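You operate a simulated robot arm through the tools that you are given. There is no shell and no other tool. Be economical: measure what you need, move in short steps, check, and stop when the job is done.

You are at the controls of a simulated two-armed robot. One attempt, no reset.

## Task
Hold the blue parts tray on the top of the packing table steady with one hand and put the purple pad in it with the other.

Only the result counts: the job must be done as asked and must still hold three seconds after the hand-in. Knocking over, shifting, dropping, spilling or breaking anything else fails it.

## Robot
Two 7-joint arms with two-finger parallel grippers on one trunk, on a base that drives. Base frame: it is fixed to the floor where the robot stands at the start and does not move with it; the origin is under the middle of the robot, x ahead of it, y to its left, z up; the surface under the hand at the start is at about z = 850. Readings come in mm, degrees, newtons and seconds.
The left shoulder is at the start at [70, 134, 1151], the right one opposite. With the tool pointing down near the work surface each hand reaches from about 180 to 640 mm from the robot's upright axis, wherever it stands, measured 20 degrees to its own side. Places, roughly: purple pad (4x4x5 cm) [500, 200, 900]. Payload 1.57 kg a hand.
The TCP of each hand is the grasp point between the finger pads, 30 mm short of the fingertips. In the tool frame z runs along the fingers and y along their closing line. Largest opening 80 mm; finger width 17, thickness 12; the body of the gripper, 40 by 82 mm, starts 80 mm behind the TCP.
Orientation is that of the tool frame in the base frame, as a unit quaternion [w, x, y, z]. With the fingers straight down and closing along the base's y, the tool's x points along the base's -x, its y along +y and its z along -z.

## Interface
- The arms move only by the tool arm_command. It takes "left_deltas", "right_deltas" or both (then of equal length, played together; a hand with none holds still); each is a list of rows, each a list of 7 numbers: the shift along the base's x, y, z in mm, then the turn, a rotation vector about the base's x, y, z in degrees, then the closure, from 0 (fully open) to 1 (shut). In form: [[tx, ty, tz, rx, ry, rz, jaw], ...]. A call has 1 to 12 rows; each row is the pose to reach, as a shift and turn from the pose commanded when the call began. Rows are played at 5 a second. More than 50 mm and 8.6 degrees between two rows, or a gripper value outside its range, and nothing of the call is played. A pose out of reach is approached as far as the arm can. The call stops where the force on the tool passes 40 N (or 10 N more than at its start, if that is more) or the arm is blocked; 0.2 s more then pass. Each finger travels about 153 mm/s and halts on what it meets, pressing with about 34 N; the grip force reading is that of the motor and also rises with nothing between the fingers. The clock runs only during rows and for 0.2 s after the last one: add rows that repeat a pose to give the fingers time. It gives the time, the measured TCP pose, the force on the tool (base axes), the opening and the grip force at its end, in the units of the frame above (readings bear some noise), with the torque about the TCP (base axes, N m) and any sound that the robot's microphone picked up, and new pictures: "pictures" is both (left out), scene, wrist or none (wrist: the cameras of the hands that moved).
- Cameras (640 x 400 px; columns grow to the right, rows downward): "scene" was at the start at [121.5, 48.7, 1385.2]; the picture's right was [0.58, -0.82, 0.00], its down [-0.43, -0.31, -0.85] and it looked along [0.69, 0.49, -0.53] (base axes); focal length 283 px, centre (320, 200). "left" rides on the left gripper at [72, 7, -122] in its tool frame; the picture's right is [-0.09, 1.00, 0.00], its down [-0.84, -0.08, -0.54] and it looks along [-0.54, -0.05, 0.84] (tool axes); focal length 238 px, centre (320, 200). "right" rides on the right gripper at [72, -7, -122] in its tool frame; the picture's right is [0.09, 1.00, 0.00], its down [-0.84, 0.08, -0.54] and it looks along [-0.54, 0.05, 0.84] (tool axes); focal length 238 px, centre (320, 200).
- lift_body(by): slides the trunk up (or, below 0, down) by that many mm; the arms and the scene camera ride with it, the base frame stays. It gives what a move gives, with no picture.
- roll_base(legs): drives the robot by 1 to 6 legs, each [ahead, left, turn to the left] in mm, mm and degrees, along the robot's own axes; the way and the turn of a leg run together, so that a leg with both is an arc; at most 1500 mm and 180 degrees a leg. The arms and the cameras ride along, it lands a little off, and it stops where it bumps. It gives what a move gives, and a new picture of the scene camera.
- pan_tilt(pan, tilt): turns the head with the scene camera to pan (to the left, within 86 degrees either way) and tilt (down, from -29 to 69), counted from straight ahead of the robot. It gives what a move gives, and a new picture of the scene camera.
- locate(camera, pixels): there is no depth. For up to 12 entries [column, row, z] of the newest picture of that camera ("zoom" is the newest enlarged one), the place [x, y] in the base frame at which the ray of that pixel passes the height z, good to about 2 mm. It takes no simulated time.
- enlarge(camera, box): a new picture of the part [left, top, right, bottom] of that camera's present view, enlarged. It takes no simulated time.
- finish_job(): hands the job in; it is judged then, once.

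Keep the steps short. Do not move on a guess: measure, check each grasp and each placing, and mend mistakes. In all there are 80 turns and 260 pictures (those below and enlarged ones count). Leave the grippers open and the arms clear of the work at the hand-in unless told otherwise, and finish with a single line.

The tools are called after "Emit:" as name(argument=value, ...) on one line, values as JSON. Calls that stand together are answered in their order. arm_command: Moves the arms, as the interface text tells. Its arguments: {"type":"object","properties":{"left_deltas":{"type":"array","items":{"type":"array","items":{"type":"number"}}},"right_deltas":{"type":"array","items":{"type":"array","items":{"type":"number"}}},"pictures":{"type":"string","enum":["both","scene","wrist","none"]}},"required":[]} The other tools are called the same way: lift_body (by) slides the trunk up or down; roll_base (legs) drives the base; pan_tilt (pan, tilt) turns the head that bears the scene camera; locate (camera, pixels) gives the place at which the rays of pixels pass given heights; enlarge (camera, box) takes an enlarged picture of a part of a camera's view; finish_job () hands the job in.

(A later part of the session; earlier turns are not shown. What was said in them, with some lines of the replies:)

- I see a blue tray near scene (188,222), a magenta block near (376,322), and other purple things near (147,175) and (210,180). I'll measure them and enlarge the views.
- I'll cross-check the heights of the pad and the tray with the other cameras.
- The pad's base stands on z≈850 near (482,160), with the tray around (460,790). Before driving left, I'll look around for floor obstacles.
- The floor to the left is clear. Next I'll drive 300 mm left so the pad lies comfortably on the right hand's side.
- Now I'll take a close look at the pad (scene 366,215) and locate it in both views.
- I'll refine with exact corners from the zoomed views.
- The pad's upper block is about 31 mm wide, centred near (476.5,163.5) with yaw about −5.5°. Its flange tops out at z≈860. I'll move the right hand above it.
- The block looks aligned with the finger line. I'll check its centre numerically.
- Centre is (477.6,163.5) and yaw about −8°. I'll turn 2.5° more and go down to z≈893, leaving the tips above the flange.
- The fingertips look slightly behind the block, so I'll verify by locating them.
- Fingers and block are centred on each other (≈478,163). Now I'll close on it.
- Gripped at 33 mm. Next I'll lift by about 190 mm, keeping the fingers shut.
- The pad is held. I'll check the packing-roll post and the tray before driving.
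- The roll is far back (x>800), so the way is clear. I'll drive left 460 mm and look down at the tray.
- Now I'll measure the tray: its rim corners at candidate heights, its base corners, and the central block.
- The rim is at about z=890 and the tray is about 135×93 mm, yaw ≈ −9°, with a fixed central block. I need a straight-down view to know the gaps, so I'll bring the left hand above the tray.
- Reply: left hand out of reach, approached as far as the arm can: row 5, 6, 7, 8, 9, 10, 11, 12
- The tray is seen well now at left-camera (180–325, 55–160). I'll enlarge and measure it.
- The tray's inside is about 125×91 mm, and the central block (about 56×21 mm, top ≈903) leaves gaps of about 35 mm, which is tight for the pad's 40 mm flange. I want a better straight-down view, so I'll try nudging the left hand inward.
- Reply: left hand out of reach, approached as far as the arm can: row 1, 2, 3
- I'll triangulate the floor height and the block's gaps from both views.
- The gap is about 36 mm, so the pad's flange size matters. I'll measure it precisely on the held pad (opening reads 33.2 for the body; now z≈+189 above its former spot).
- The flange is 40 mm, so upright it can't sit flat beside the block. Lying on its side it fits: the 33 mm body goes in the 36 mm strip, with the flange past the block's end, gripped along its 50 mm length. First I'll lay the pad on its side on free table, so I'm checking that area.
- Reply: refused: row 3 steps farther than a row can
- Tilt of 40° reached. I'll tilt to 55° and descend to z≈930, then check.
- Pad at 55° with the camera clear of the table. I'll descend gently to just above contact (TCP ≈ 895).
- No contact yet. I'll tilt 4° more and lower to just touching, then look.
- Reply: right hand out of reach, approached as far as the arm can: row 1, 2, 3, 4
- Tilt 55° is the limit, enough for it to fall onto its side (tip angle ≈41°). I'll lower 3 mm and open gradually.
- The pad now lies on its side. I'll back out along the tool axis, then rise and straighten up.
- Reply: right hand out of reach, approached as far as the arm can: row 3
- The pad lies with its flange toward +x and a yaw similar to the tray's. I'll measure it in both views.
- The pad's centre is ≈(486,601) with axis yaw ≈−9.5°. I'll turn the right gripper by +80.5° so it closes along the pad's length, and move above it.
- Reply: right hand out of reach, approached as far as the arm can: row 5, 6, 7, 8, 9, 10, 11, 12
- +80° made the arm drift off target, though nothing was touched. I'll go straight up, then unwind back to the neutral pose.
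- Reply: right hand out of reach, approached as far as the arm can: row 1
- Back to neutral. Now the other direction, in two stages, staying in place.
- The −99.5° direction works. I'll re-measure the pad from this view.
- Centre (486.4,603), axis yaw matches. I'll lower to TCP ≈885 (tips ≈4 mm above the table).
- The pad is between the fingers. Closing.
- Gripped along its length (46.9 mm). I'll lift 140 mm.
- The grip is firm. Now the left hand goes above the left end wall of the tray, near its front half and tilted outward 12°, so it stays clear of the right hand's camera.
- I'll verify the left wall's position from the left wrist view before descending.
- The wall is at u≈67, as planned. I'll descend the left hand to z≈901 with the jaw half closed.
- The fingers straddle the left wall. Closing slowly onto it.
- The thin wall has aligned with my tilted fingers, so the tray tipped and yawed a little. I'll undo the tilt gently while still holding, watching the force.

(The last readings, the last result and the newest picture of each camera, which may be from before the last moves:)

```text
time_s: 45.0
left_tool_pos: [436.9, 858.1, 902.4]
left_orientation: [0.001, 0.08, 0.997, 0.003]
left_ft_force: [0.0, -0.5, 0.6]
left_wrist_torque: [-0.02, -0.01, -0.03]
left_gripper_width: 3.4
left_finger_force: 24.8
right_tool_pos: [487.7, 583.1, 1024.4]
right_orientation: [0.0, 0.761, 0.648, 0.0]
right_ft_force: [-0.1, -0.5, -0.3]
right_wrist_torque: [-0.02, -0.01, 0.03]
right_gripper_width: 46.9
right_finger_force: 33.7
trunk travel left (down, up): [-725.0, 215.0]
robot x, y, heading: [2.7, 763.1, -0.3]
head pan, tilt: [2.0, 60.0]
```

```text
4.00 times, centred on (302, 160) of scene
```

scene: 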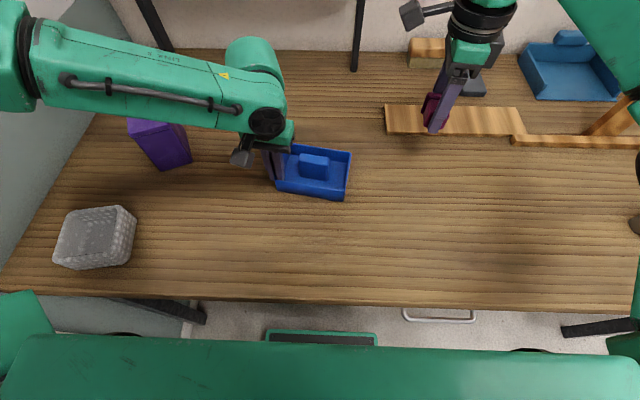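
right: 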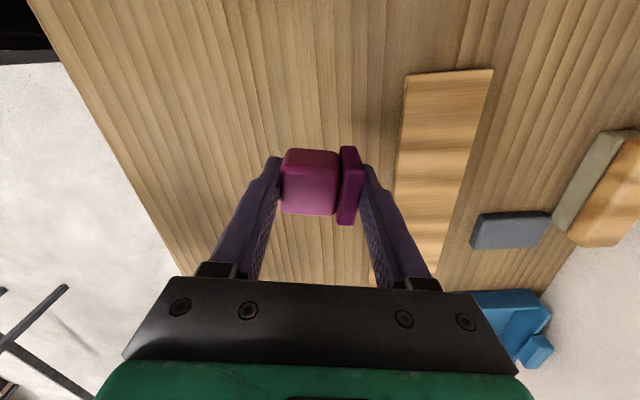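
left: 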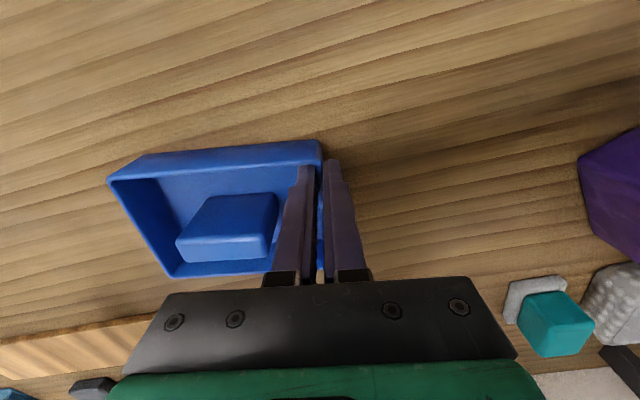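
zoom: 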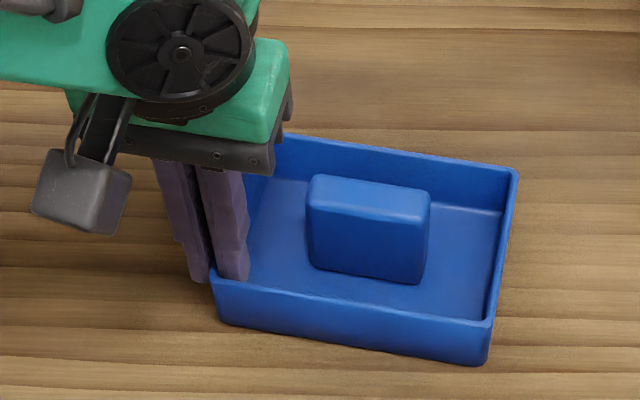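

The tray is flat and aligned again. But the upright left gripper body would come close to the right hand's camera, so I'll settle the tray, open, and lean the hand back toward the robot. That turns it about the closing axis, so the pads stay parallel to the wall. First: settle and open.

Emit:
arm_command(left_deltas=[[0, 0, -1, 0, 0, 0, 1], [0, 0, -2, 0, 0, 0, 1], [0, 0, -2, 0, 0, 0, 0.9], [0, 0, -2, 0, 0, 0, 0.75], [0, 0, -2, 0, 0, 0, 0.6], [0, 0, -2, 0, 0, 0, 0.6]], pictures="wrist")

Emit:
enlarge(camera="scene", box=[230, 110, 374, 210])

```text
time_s: 46.5
left_tool_pos: [436.5, 858.0, 900.5]
left_orientation: [0.0, 0.08, 0.997, 0.003]
left_ft_force: [-0.4, 0.4, -0.6]
left_wrist_torque: [0.01, -0.02, -0.02]
left_gripper_width: 32.2
left_finger_force: 0.0
right_tool_pos: [486.8, 583.9, 1024.6]
right_orientation: [-0.001, 0.761, 0.649, 0.001]
right_ft_force: [0.6, 1.0, -0.2]
right_wrist_torque: [0.02, 0.0, 0.01]
right_gripper_width: 47.0
right_finger_force: 33.6
trunk travel left (down, up): [-725.0, 215.0]
robot x, y, heading: [0.2, 760.0, 0.0]
head pan, tilt: [2.0, 60.0]
```

left: 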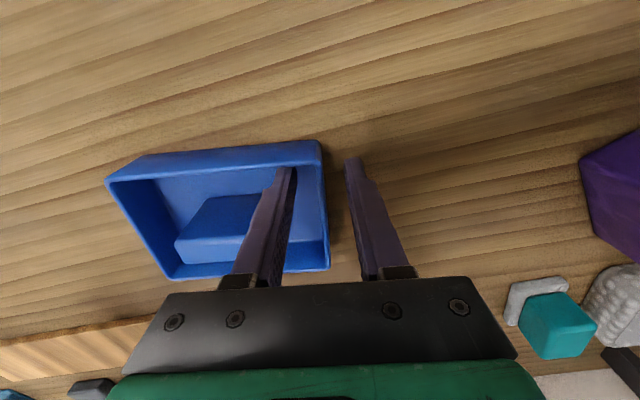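

```text
4.00 times, centred on (302, 160) of scene
```

zoom: 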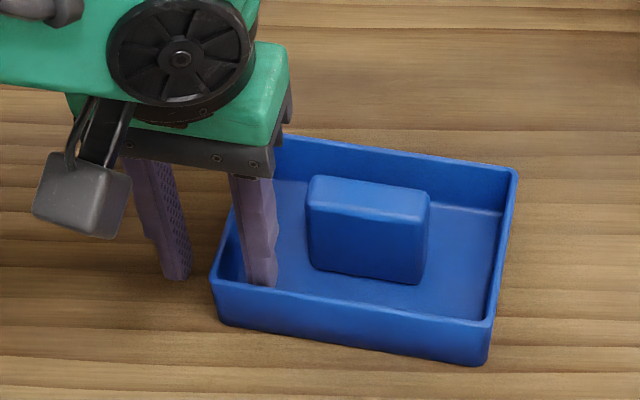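

The tray rests flat. Now I'll lean the left hand back 20° about the closing axis, keeping the tips in place.

Emit:
arm_command(left_deltas=[[-2, 0.3, 0, -1.1, -6.6, 0, 0.6], [-4, 0.6, 0, -2.1, -13.1, 0, 0.6], [-7, 1.2, 0, -3.2, -19.7, 0, 0.6], [-7, 1.2, 0, -3.2, -19.7, 0, 0.6]], pictures="wrist")

Emit:
enlarge(camera="scene", box=[230, 110, 374, 210])

```text
time_s: 47.5
left_tool_pos: [429.7, 859.2, 901.8]
left_orientation: [0.172, 0.078, 0.982, -0.011]
left_ft_force: [0.3, 0.6, 0.6]
left_wrist_torque: [-0.03, 0.01, 0.02]
left_gripper_width: 32.1
left_finger_force: 0.0
right_tool_pos: [487.8, 584.0, 1024.5]
right_orientation: [0.0, 0.761, 0.649, -0.001]
right_ft_force: [-0.8, -0.2, -0.9]
right_wrist_torque: [-0.03, 0.01, -0.01]
right_gripper_width: 47.1
right_finger_force: 33.6
trunk travel left (down, up): [-725.0, 215.0]
robot x, y, heading: [-0.5, 760.9, -0.3]
head pan, tilt: [2.0, 60.0]
```

left: 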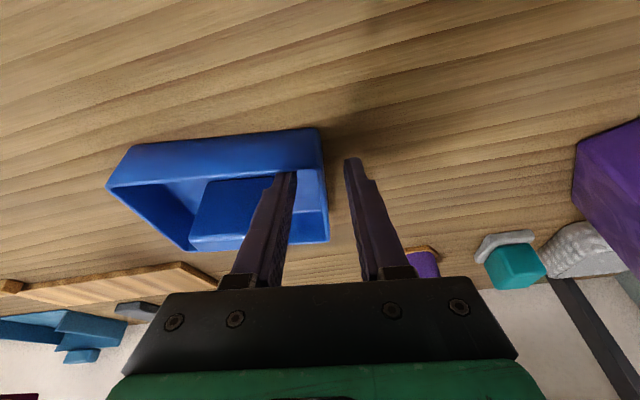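

```text
4.00 times, centred on (302, 160) of scene
```

zoom: 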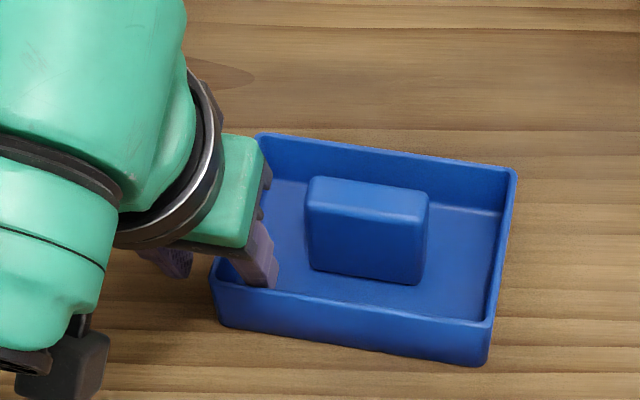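

Good. I'll close on the wall again.

Emit:
arm_command(left_deltas=[[0, 0, 0, 0, 0, 0, 0.75], [0, 0, 0, 0, 0, 0, 0.85], [0, 0, 0, 0, 0, 0, 0.92], [0, 0, 0, 0, 0, 0, 1], [0, 0, 0, 0, 0, 0, 1]], pictures="wrist")

Emit:
enlarge(camera="scene", box=[230, 110, 374, 210])

```text
time_s: 48.6
left_tool_pos: [429.9, 859.4, 901.6]
left_orientation: [0.173, 0.079, 0.982, -0.012]
left_ft_force: [0.1, -0.9, -0.3]
left_wrist_torque: [-0.09, -0.03, 0.03]
left_gripper_width: 3.6
left_finger_force: 24.7
right_tool_pos: [487.0, 583.5, 1025.2]
right_orientation: [0.0, 0.761, 0.649, 0.0]
right_ft_force: [-0.2, 0.2, -0.3]
right_wrist_torque: [-0.02, 0.01, -0.01]
right_gripper_width: 47.3
right_finger_force: 34.2
trunk travel left (down, up): [-725.0, 215.0]
robot x, y, heading: [0.4, 766.5, -0.1]
head pan, tilt: [2.0, 60.0]
```

left: 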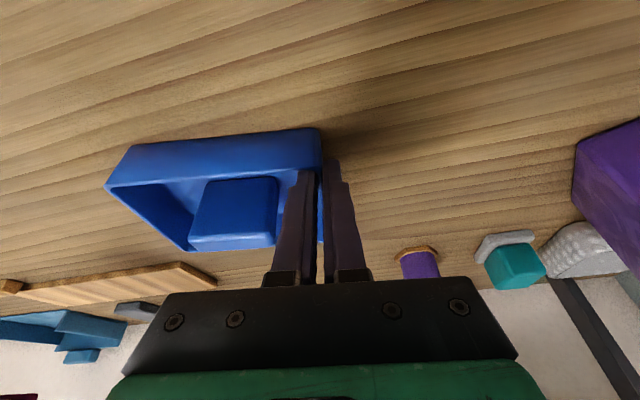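

```text
4.00 times, centred on (302, 160) of scene
```

zoom: 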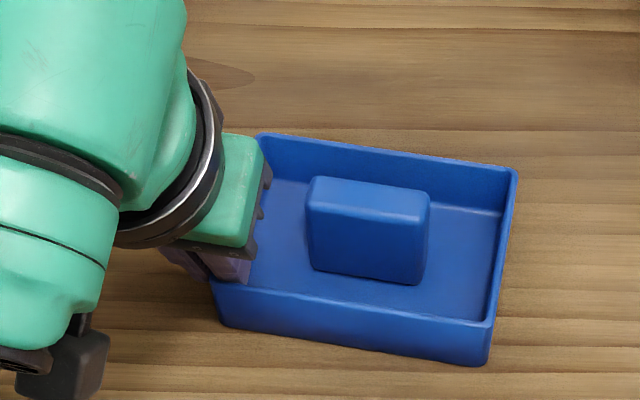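

The tray is held and flat. I'll re-measure the right half of it.

Emit:
locate(camera="zoom", pixels=[[490, 364, 850], [491, 326, 890], [517, 170, 890], [484, 318, 890], [508, 174, 890], [502, 212, 853], [420, 284, 853], [427, 207, 903], [430, 190, 903], [264, 134, 890], [487, 316, 890], [312, 266, 853]])

```text
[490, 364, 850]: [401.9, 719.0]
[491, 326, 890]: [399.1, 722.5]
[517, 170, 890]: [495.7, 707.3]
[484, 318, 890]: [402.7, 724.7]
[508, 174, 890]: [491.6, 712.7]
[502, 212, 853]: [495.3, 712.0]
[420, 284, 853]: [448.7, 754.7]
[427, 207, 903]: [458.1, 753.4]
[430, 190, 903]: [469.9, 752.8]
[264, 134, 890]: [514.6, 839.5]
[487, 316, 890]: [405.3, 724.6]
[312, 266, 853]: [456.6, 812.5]
```

Right inner wall: y≈716.7 at x=460; block end: y≈754, so the strip is ≈36.5 mm. I'll bring the pad over the right strip, turned to yaw −4°, hovering at z≈955.

Emit:
arm_command(right_deltas=[[-7, 38, 0, 0, 0, 1, 1], [-14, 76, 0, 0, 0, 2.5, 1], [-22, 114, 0, 0, 0, 4, 1], [-30, 152.5, 0, 0, 0, 5, 1], [-30, 152.5, -35, 0, 0, 5, 1], [-30, 152.5, -70, 0, 0, 5, 1], [-30, 152.5, -70, 0, 0, 5, 1]])

Emit:
enlarge(camera="right", box=[230, 110, 420, 229])

Emit:
enlarge(camera="scene", box=[260, 100, 404, 200])

```text
time_s: 50.2
left_tool_pos: [429.0, 860.2, 901.9]
left_orientation: [0.172, 0.078, 0.982, -0.011]
left_ft_force: [-0.2, 0.2, 0.9]
left_wrist_torque: [-0.09, 0.04, 0.0]
left_gripper_width: 3.6
left_finger_force: 24.5
right_tool_pos: [456.7, 738.0, 954.6]
right_orientation: [0.0, 0.732, 0.681, 0.0]
right_ft_force: [0.4, 0.5, -1.2]
right_wrist_torque: [0.01, 0.02, 0.02]
right_gripper_width: 46.8
right_finger_force: 33.9
trunk travel left (down, up): [-725.0, 215.0]
robot x, y, heading: [7.4, 757.4, -0.2]
head pan, tilt: [2.0, 60.0]
```

scene: 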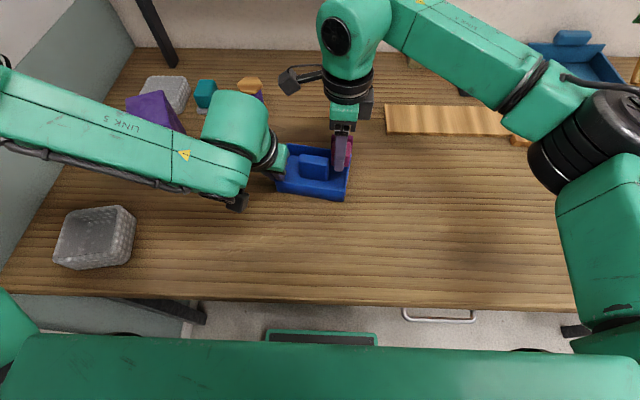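
right: 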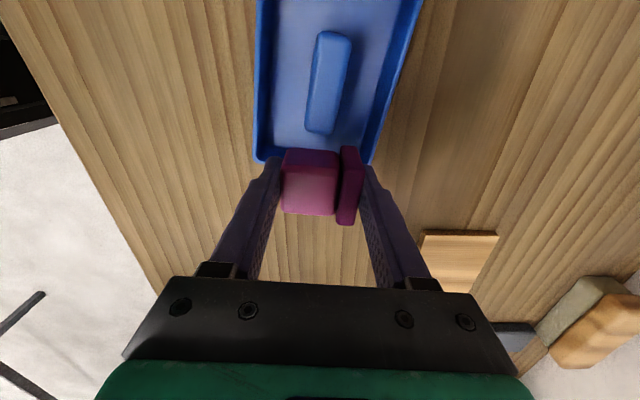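

```text
3.36 times, centred on (325, 170) of right
```

zoom: 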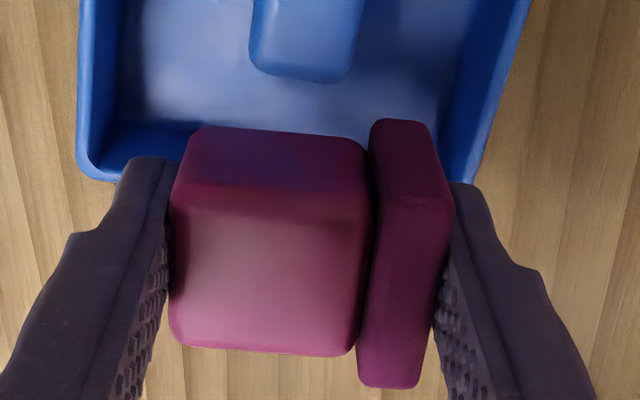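

```text
4.00 times, centred on (332, 150) of scene
```

zoom: 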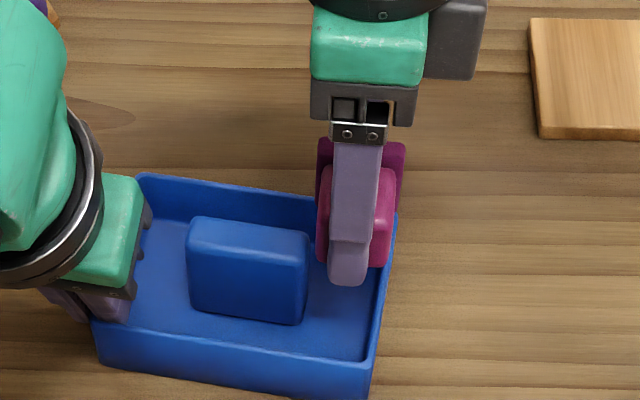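

I'll measure the held pad's edges from both views at this height.

Emit:
locate(camera="zoom", pixels=[[318, 140, 960], [405, 145, 960], [326, 170, 955], [396, 172, 955], [318, 262, 923], [388, 267, 923]])

Emit:
locate(camera="right", pixels=[[341.4, 170, 960], [331.3, 224, 960], [364, 171.5, 960], [354.8, 226, 960], [283.3, 173, 956], [339.9, 174.5, 956], [281, 213, 956], [335.4, 216, 956]])

Emit:
locate(camera="right", pixels=[[257, 161, 890], [366, 164, 890], [261, 150, 890], [309, 132, 853], [332, 134, 903], [306, 128, 903]])

```text
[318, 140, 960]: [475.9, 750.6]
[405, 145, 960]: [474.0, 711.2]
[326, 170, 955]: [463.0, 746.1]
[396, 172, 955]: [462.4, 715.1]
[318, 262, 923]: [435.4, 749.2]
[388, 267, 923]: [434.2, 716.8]
```

```text
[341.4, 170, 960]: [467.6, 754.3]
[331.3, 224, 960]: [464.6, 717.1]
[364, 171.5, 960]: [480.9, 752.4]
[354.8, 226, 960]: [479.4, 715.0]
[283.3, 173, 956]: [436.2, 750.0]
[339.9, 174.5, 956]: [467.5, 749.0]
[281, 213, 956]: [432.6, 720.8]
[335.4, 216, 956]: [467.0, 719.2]
```

```text
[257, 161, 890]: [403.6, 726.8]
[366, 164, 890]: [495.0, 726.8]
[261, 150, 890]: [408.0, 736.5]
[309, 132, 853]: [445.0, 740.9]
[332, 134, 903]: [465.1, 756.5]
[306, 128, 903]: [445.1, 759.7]
```

Comparing within each camera, the pad should move +3.4 mm in y to centre it between the wall and the block. I'll shift and start down to pad-bottom ≈893 (TCP 927).

Emit:
arm_command(right_deltas=[[0, 3.4, 0, 0, 0, 0, 1], [0, 3.4, -15, 0, 0, 0, 1], [0, 3.4, -28, 0, 0, 0, 1], [0, 3.4, -28, 0, 0, 0, 1]])

Emit:
enlarge(camera="scene", box=[280, 120, 376, 200])

Emit:
enlarge(camera="right", box=[230, 90, 420, 230])

```text
time_s: 51.2
left_tool_pos: [430.6, 859.7, 902.0]
left_orientation: [0.172, 0.078, 0.982, -0.012]
left_ft_force: [0.5, 0.3, -0.1]
left_wrist_torque: [-0.08, 0.05, 0.01]
left_gripper_width: 3.4
left_finger_force: 24.0
right_tool_pos: [456.6, 739.1, 926.3]
right_orientation: [0.0, 0.732, 0.681, -0.001]
right_ft_force: [0.8, -0.9, 0.2]
right_wrist_torque: [-0.04, 0.0, 0.01]
right_gripper_width: 46.7
right_finger_force: 33.8
trunk travel left (down, up): [-725.0, 215.0]
robot x, y, heading: [0.8, 761.0, -0.1]
head pan, tilt: [2.0, 60.0]
```

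scene: 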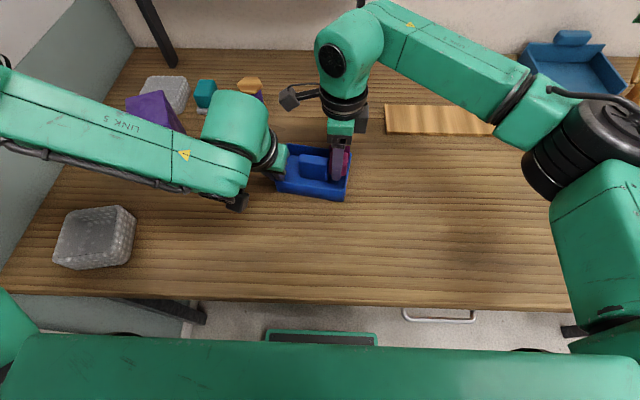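
right: 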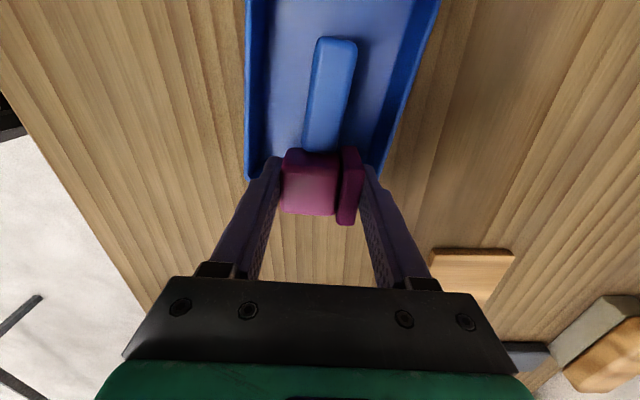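

```text
5.00 times, centred on (328, 160) of scene
```

zoom: 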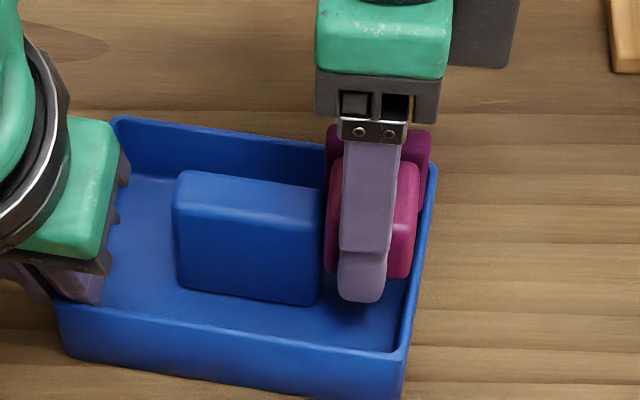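

```text
2.86 times, centred on (325, 160) of right
```

zoom: 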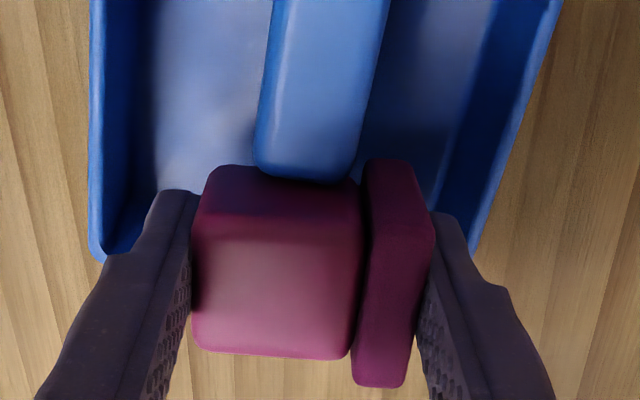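

The flange's right edge overlaps the rim by about 1–1.5 mm, while the body has about 1.6 mm to the block. I'll nudge +1 mm y and turn +2°, then continue down carefully to TCP ≈905.

Emit:
arm_command(right_deltas=[[0, 1.2, 0, 0, 0, 2, 1], [0, 1.2, -5, 0, 0, 2, 1], [0, 1.2, -10, 0, 0, 2, 1], [0, 1.2, -15, 0, 0, 2, 1], [0, 1.2, -20, 0, 0, 2, 1]])

Emit:
enlarge(camera="scene", box=[280, 120, 376, 200])

Emit:
enlarge(camera="right", box=[230, 90, 420, 230])

```text
time_s: 52.2
left_tool_pos: [428.1, 860.7, 902.7]
left_orientation: [0.172, 0.077, 0.982, -0.009]
left_ft_force: [0.6, -1.0, 0.0]
left_wrist_torque: [-0.05, 0.09, 0.17]
left_gripper_width: 3.6
left_finger_force: 24.8
right_tool_pos: [456.5, 741.7, 921.1]
right_orientation: [0.0, 0.721, 0.693, 0.004]
right_ft_force: [-4.6, -3.7, 15.2]
right_wrist_torque: [-0.24, 0.47, -0.1]
right_gripper_width: 47.2
right_finger_force: 34.1
trunk travel left (down, up): [-725.0, 215.0]
robot x, y, heading: [-0.5, 761.4, -0.2]
head pan, tilt: [2.0, 60.0]
stopped in row 4 (right hand): the force on the tool passed its limit at 45 N (the readings are from after the stop); the commanded pose is now the measured one
```

scene: 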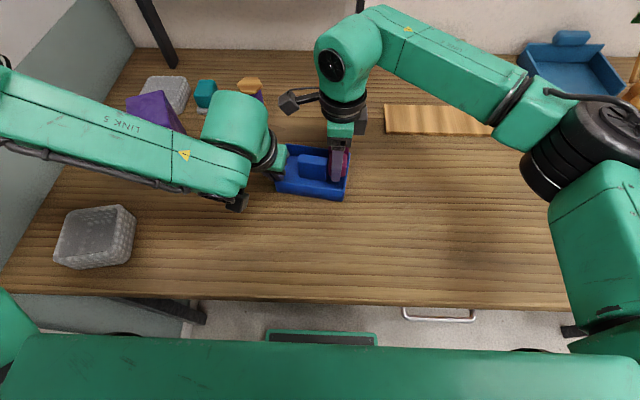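
right: 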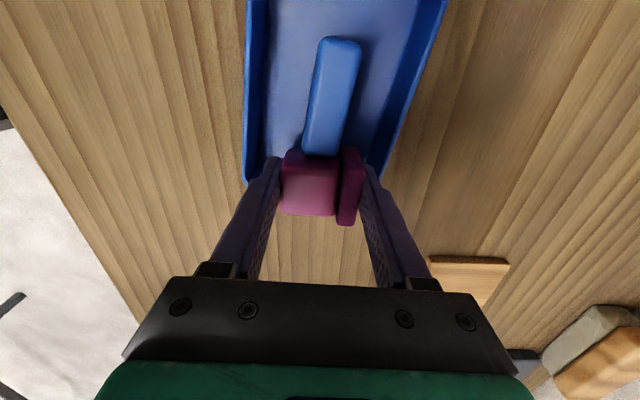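

```text
5.00 times, centred on (328, 160) of scene
```

zoom: 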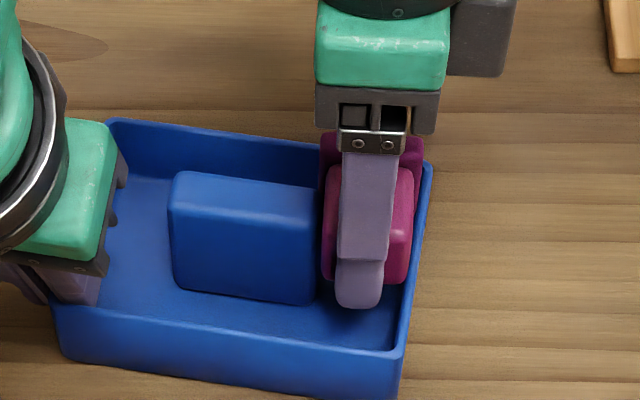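

```text
2.86 times, centred on (325, 160) of right
```

zoom: 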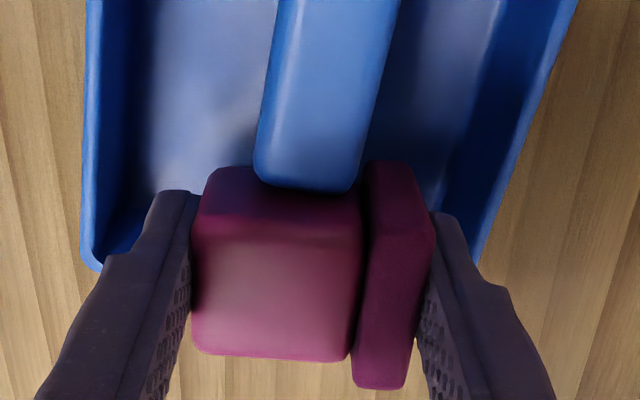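

It stopped on contact at TCP≈921: pad bottom ≈887, fingertips ≈891, right at rim height. I'll look closely at where the back finger meets the back rim.

Emit:
enlarge(camera="right", box=[330, 130, 410, 190])

Emit:
enlarge(camera="right", box=[240, 130, 320, 190])

Emit:
enlarge(camera="scene", box=[320, 140, 376, 200])

```text
6.67 times, centred on (370, 160) of right
```

zoom: 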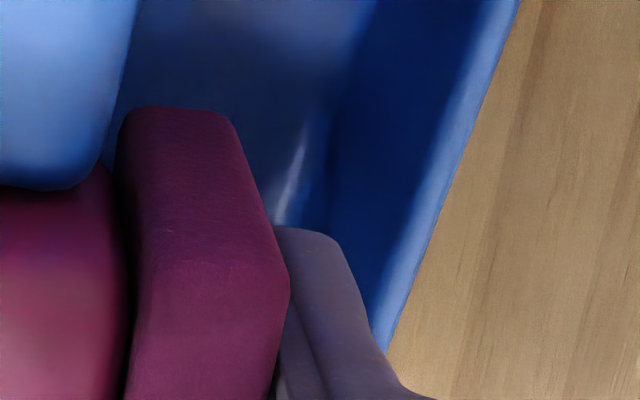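

```text
6.67 times, centred on (280, 160) of right
```

zoom: 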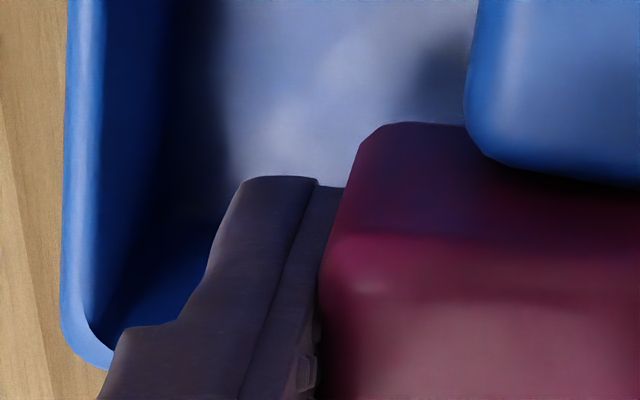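

```text
6.67 times, centred on (348, 170) of scene
```

zoom: 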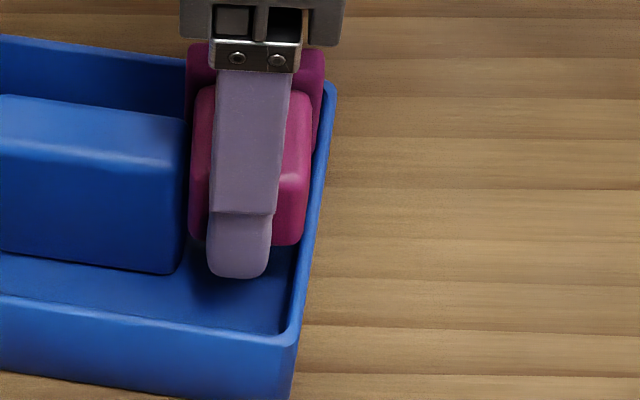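

Visually the flange's right lower edge sits on the right rim, with about 1 mm free on the block side. I'll rise 4 mm, shift +1 mm in y, and try again slowly.

Emit:
arm_command(right_deltas=[[0, 0, 4, 0, 0, 0, 1], [0, 1, 4, 0, 0, -1, 1], [0, 1, 1, 0, 0, -1, 1], [0, 1, -2, 0, 0, -1, 1], [0, 1, -5, 0, 0, -1, 1], [0, 1, -8, 0, 0, -1, 1], [0, 1, -11, 0, 0, -1, 1], [0, 1, -14, 0, 0, -1, 1]])

Emit:
enlarge(camera="scene", box=[320, 140, 376, 200])

```text
time_s: 54.0
left_tool_pos: [428.5, 861.2, 902.7]
left_orientation: [0.173, 0.077, 0.982, -0.01]
left_ft_force: [0.6, 6.6, 1.3]
left_wrist_torque: [0.1, 0.09, 0.37]
left_gripper_width: 3.6
left_finger_force: 24.4
right_tool_pos: [456.4, 741.5, 904.7]
right_orientation: [0.001, 0.727, 0.687, 0.003]
right_ft_force: [0.9, -8.8, 14.7]
right_wrist_torque: [0.05, -0.1, -0.21]
right_gripper_width: 47.1
right_finger_force: 33.9
trunk travel left (down, up): [-725.0, 215.0]
robot x, y, heading: [2.9, 759.9, -0.1]
head pan, tilt: [2.0, 60.0]
```

scene: 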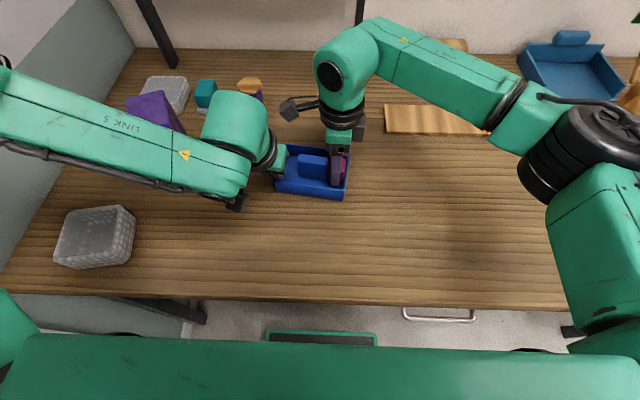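
right: 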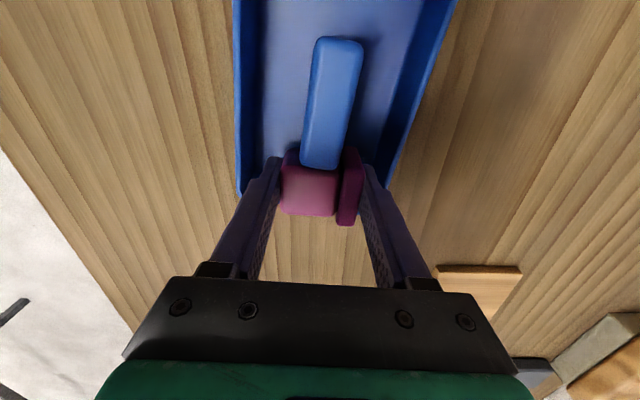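

```text
6.67 times, centred on (348, 170) of scene
```

zoom: 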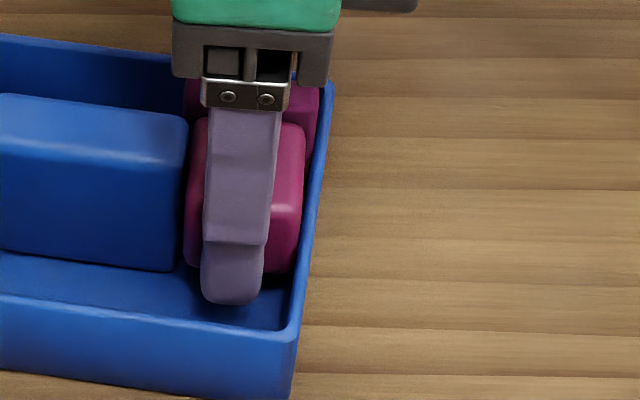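

It slid in; the pad's bottom is at about 871. The side force (−8.8 N in y) says it rubs the block, so I'll ease 0.8 mm to −y and continue down.

Emit:
arm_command(right_deltas=[[0, -0.8, 0, 0, 0, 0, 1], [0, -0.8, -3, 0, 0, 0, 1], [0, -0.8, -6, 0, 0, 0, 1], [0, -0.8, -9, 0, 0, 0, 1], [0, -0.8, -12, 0, 0, 0, 1], [0, -0.8, -15, 0, 0, 0, 1]])

Emit:
enlarge(camera="scene", box=[280, 130, 376, 200])

```text
time_s: 55.4
left_tool_pos: [427.4, 859.9, 901.4]
left_orientation: [0.172, 0.078, 0.982, -0.011]
left_ft_force: [0.8, 0.0, -0.3]
left_wrist_torque: [0.01, 0.05, 0.34]
left_gripper_width: 3.5
left_finger_force: 24.4
right_tool_pos: [456.7, 742.3, 890.6]
right_orientation: [0.001, 0.726, 0.688, 0.004]
right_ft_force: [0.8, 2.2, 16.2]
right_wrist_torque: [-0.01, -0.11, -0.2]
right_gripper_width: 46.8
right_finger_force: 33.8
trunk travel left (down, up): [-725.0, 215.0]
robot x, y, heading: [2.5, 759.0, 0.1]
head pan, tilt: [2.0, 60.0]
```

scene: 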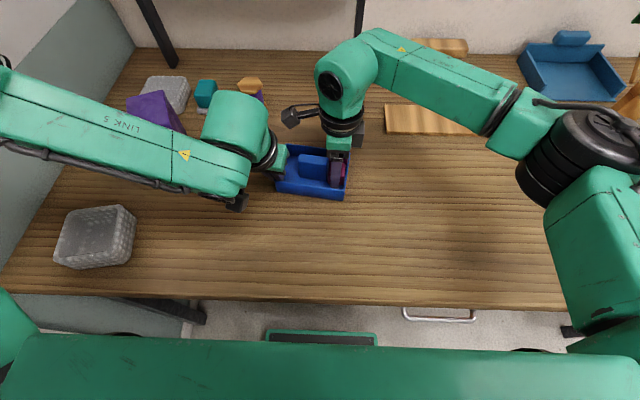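
right: 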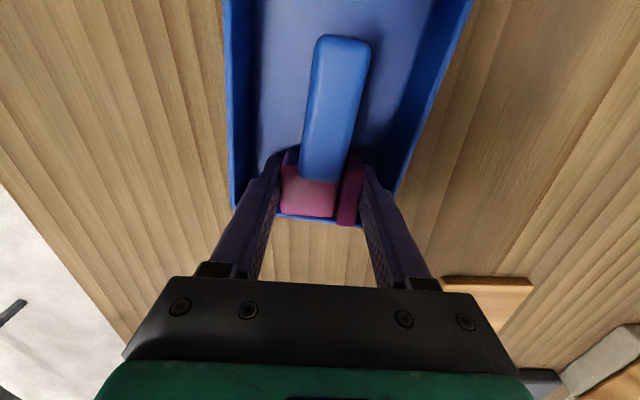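

```text
5.71 times, centred on (328, 165) of scene
```

zoom: 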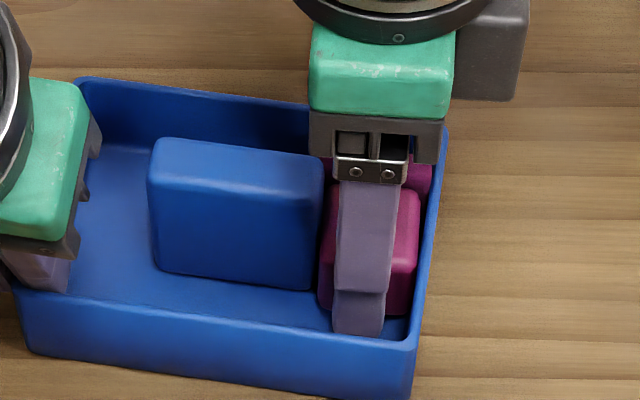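

Nearly at the floor (pad bottom ≈856). A few mm more.

Emit:
arm_command(right_deltas=[[0, 0, -1.5, 0, 0, 0, 1], [0, 0, -3, 0, 0, 0, 1], [0, 0, -4.5, 0, 0, 0, 1]], pictures="none")

```text
time_s: 56.2
left_tool_pos: [428.1, 861.0, 902.7]
left_orientation: [0.172, 0.078, 0.982, -0.01]
left_ft_force: [5.5, -3.2, -6.8]
left_wrist_torque: [0.0, 0.31, 0.39]
left_gripper_width: 3.6
left_finger_force: 24.8
right_tool_pos: [456.2, 741.2, 887.5]
right_orientation: [0.001, 0.726, 0.688, 0.006]
right_ft_force: [-2.4, 1.0, 34.4]
right_wrist_torque: [0.06, -0.25, 0.01]
right_gripper_width: 47.0
right_finger_force: 34.3
trunk travel left (down, up): [-725.0, 215.0]
robot x, y, heading: [-0.3, 760.9, -0.0]
head pan, tilt: [2.0, 60.0]
```

It is on the tray floor. I'll relieve the push and open just enough (≈51 mm) to free the pad, then look.

Emit:
arm_command(right_deltas=[[0, 0, 1.5, 0, 0, 0, 1], [0, 0, 1.5, 0, 0, 0, 0.4], [0, 0, 1.5, 0, 0, 0, 0.375], [0, 0, 1.5, 0, 0, 0, 0.365], [0, 0, 1.5, 0, 0, 0, 0.365]], pictures="wrist")

```text
time_s: 57.4
left_tool_pos: [428.0, 860.8, 901.4]
left_orientation: [0.172, 0.077, 0.982, -0.01]
left_ft_force: [0.8, -0.2, 4.6]
left_wrist_torque: [-0.16, -0.19, 0.18]
left_gripper_width: 3.4
left_finger_force: 25.3
right_tool_pos: [457.5, 741.3, 885.7]
right_orientation: [0.001, 0.727, 0.687, 0.004]
right_ft_force: [-1.5, -0.8, -1.0]
right_wrist_torque: [0.03, -0.06, -0.03]
right_gripper_width: 52.3
right_finger_force: 1.1
trunk travel left (down, up): [-725.0, 215.0]
robot x, y, heading: [-0.3, 760.0, -0.0]
head pan, tilt: [2.0, 60.0]
```

right: 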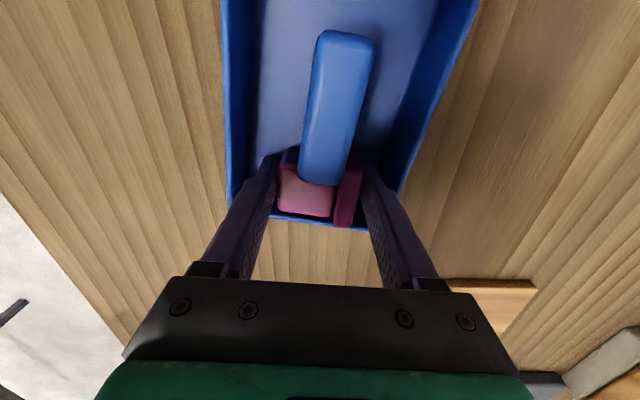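

Open at 52 mm and the pad is free. I'll raise the right hand slowly, straight up, while the left keeps holding.

Emit:
arm_command(right_deltas=[[0, 0, 4, 0, 0, 0, 0.365], [0, 0, 10, 0, 0, 0, 0.365], [0, 0, 20, 0, 0, 0, 0.365], [0, 0, 35, 0, 0, 0, 0.365], [0, 0, 60, 0, 0, 0, 0.365], [0, 0, 100, 0, 0, 0, 0.365]])

Emit:
enlarge(camera="scene", box=[270, 120, 374, 210])

Emit:
enlarge(camera="right", box=[220, 60, 420, 240])

```text
time_s: 58.8
left_tool_pos: [430.0, 861.1, 900.8]
left_orientation: [0.172, 0.078, 0.982, -0.01]
left_ft_force: [1.4, 0.0, 10.1]
left_wrist_torque: [-0.1, -0.2, 0.2]
left_gripper_width: 3.4
left_finger_force: 24.2
right_tool_pos: [457.8, 740.7, 987.5]
right_orientation: [0.0, 0.726, 0.688, 0.003]
right_ft_force: [1.0, -0.5, 0.1]
right_wrist_torque: [-0.01, 0.0, -0.01]
right_gripper_width: 50.7
right_finger_force: 0.1
trunk travel left (down, up): [-725.0, 215.0]
robot x, y, heading: [3.0, 760.0, -0.2]
head pan, tilt: [2.0, 60.0]
```

scene: 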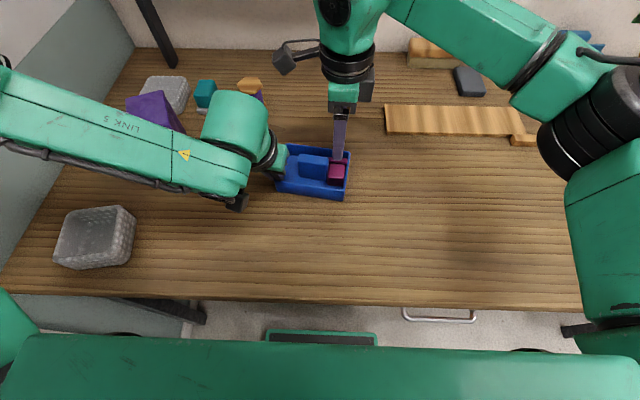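
right: 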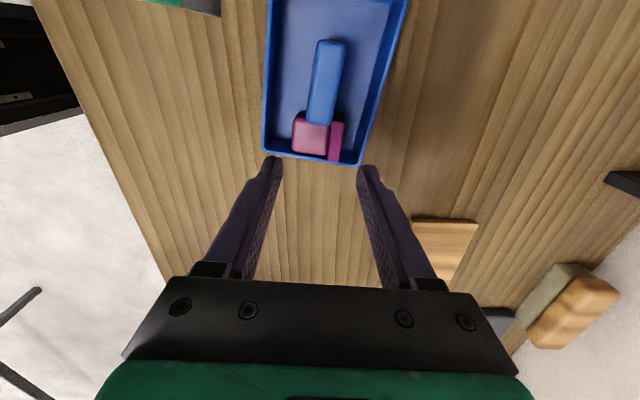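

```text
4.44 times, centred on (322, 165) of scene
```

zoom: 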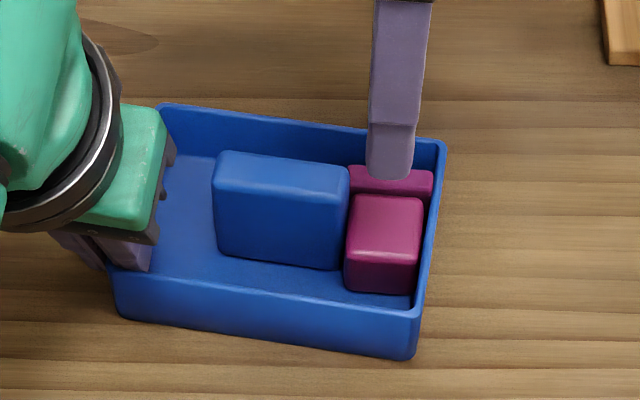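

```text
2.22 times, centred on (320, 150) of right
```

zoom: 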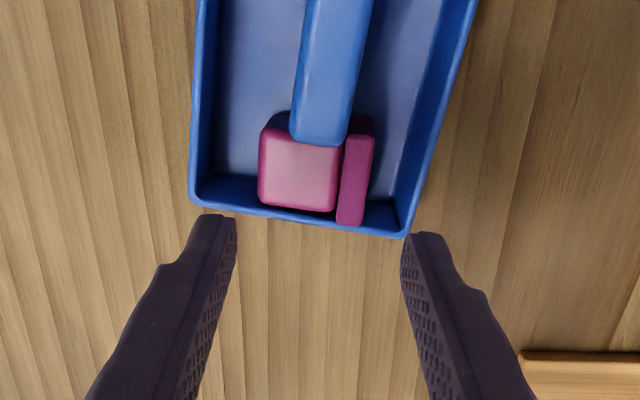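

The pad rests in the tray beside the block. I'll move the right hand up and away, then relieve the left hand (10 N upward) slightly before opening.

Emit:
arm_command(right_deltas=[[0, -20, 40, 0, 0, 0, 0.3], [0, -60, 60, 0, 0, 8, 0.1], [0, -100, 70, 0, 0, 16, 0], [0, -140, 70, 0, 0, 24, 0], [0, -170, 70, 0, 0, 32, 0]], left_deltas=[[0, 0, 0, 0, 0, 0, 1], [0, 0, 0.4, 0, 0, 0, 1], [0, 0, 0.4, 0, 0, 0, 1], [0, 0, 0.4, 0, 0, 0, 1], [0, 0, 0.4, 0, 0, 0, 1]], pictures="scene")

```text
time_s: 60.0
left_tool_pos: [428.6, 860.1, 901.7]
left_orientation: [0.172, 0.077, 0.982, -0.01]
left_ft_force: [0.9, 0.7, 6.3]
left_wrist_torque: [-0.09, -0.34, 0.17]
left_gripper_width: 3.4
left_finger_force: 24.6
right_tool_pos: [456.5, 570.4, 1056.5]
right_orientation: [-0.001, 0.508, 0.861, 0.004]
right_ft_force: [0.5, 0.5, -0.2]
right_wrist_torque: [0.0, -0.01, 0.0]
right_gripper_width: 80.1
right_finger_force: 0.1
trunk travel left (down, up): [-725.0, 215.0]
robot x, y, heading: [1.4, 761.7, -0.1]
head pan, tilt: [2.0, 60.0]
```

scene: 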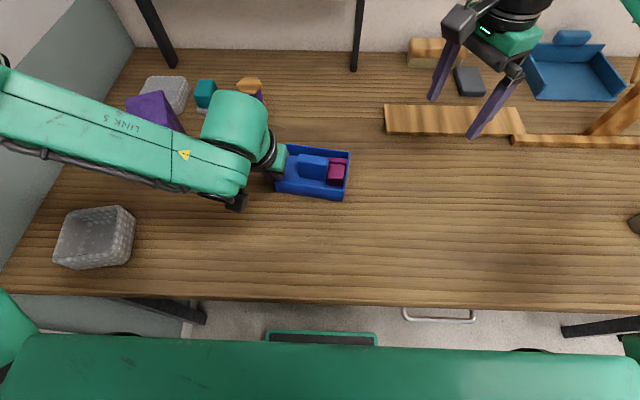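

Right hand is clear. I'll open the left slowly, then withdraw along its tool axis.

Emit:
arm_command(left_deltas=[[0, 0, 0.4, 0, 0, 0, 0.97], [0, 0, 0.4, 0, 0, 0, 0.9], [0, 0, 0.4, 0, 0, 0, 0.75], [0, 0, 0.4, 0, 0, 0, 0.65], [-5, 0, 14, 0, 0, 0, 0.65], [-12, 0, 35, 0, 0, 0, 0.65], [-22, 0, 65, 0, 0, 0, 0.5], [-35, 20, 100, 0, 0, 0, 0.3], [-45, 50, 135, 0, 0, 0, 0], [-50, 80, 165, 0, 0, 0, 0]], pictures="scene")

Emit:
enlarge(camera="scene", box=[240, 120, 384, 210])

```text
time_s: 62.2
left_tool_pos: [378.4, 941.9, 1066.5]
left_orientation: [0.171, 0.078, 0.982, -0.011]
left_ft_force: [-1.1, 0.4, -0.2]
left_wrist_torque: [-0.01, -0.03, 0.01]
left_gripper_width: 80.2
left_finger_force: 0.0
left hand out of reach, approached as far as the arm can: row 8, 9
right_tool_pos: [455.1, 573.4, 1058.4]
right_orientation: [0.0, 0.509, 0.861, 0.003]
right_ft_force: [-0.4, 0.9, 0.1]
right_wrist_torque: [0.0, 0.01, 0.02]
right_gripper_width: 79.9
right_finger_force: 0.1
trunk travel left (down, up): [-725.0, 215.0]
robot x, y, heading: [-0.1, 761.5, -0.5]
head pan, tilt: [2.0, 60.0]
```

scene: 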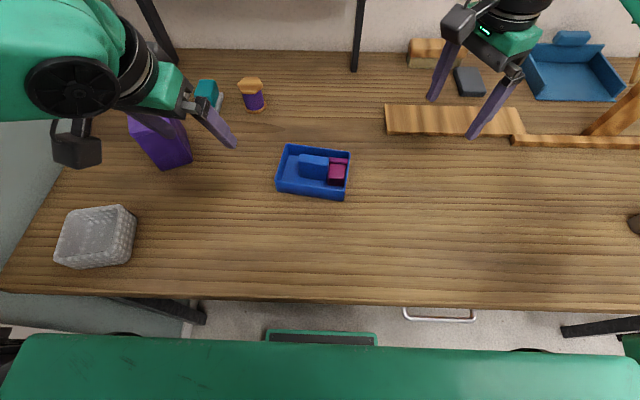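

```text
4.44 times, centred on (312, 165) of scene
```

zoom: 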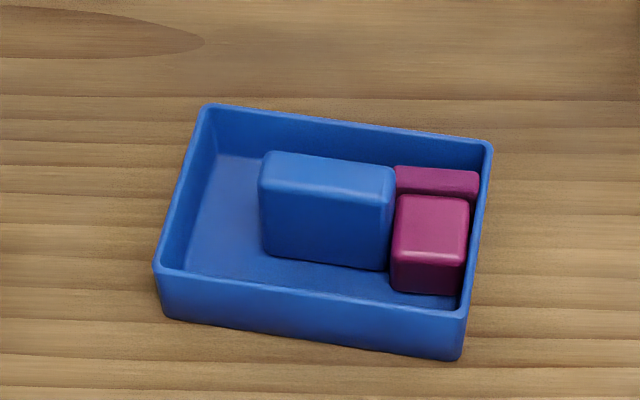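

The tray is flat on the table with the pad lying inside it. Both hands are open and clear, and the other objects look undisturbed. Handing in.

Emit:
finish_job()

```text
The job is handed in.
```

The purple pad is in the blue parts tray, lying on its side because its 40 mm base didn't fit upright beside the tray's centre block; the left hand held the tray while the right placed it (the tray tipped briefly during the first grip but was set flat again), and the job is handed in with no verdict returned.
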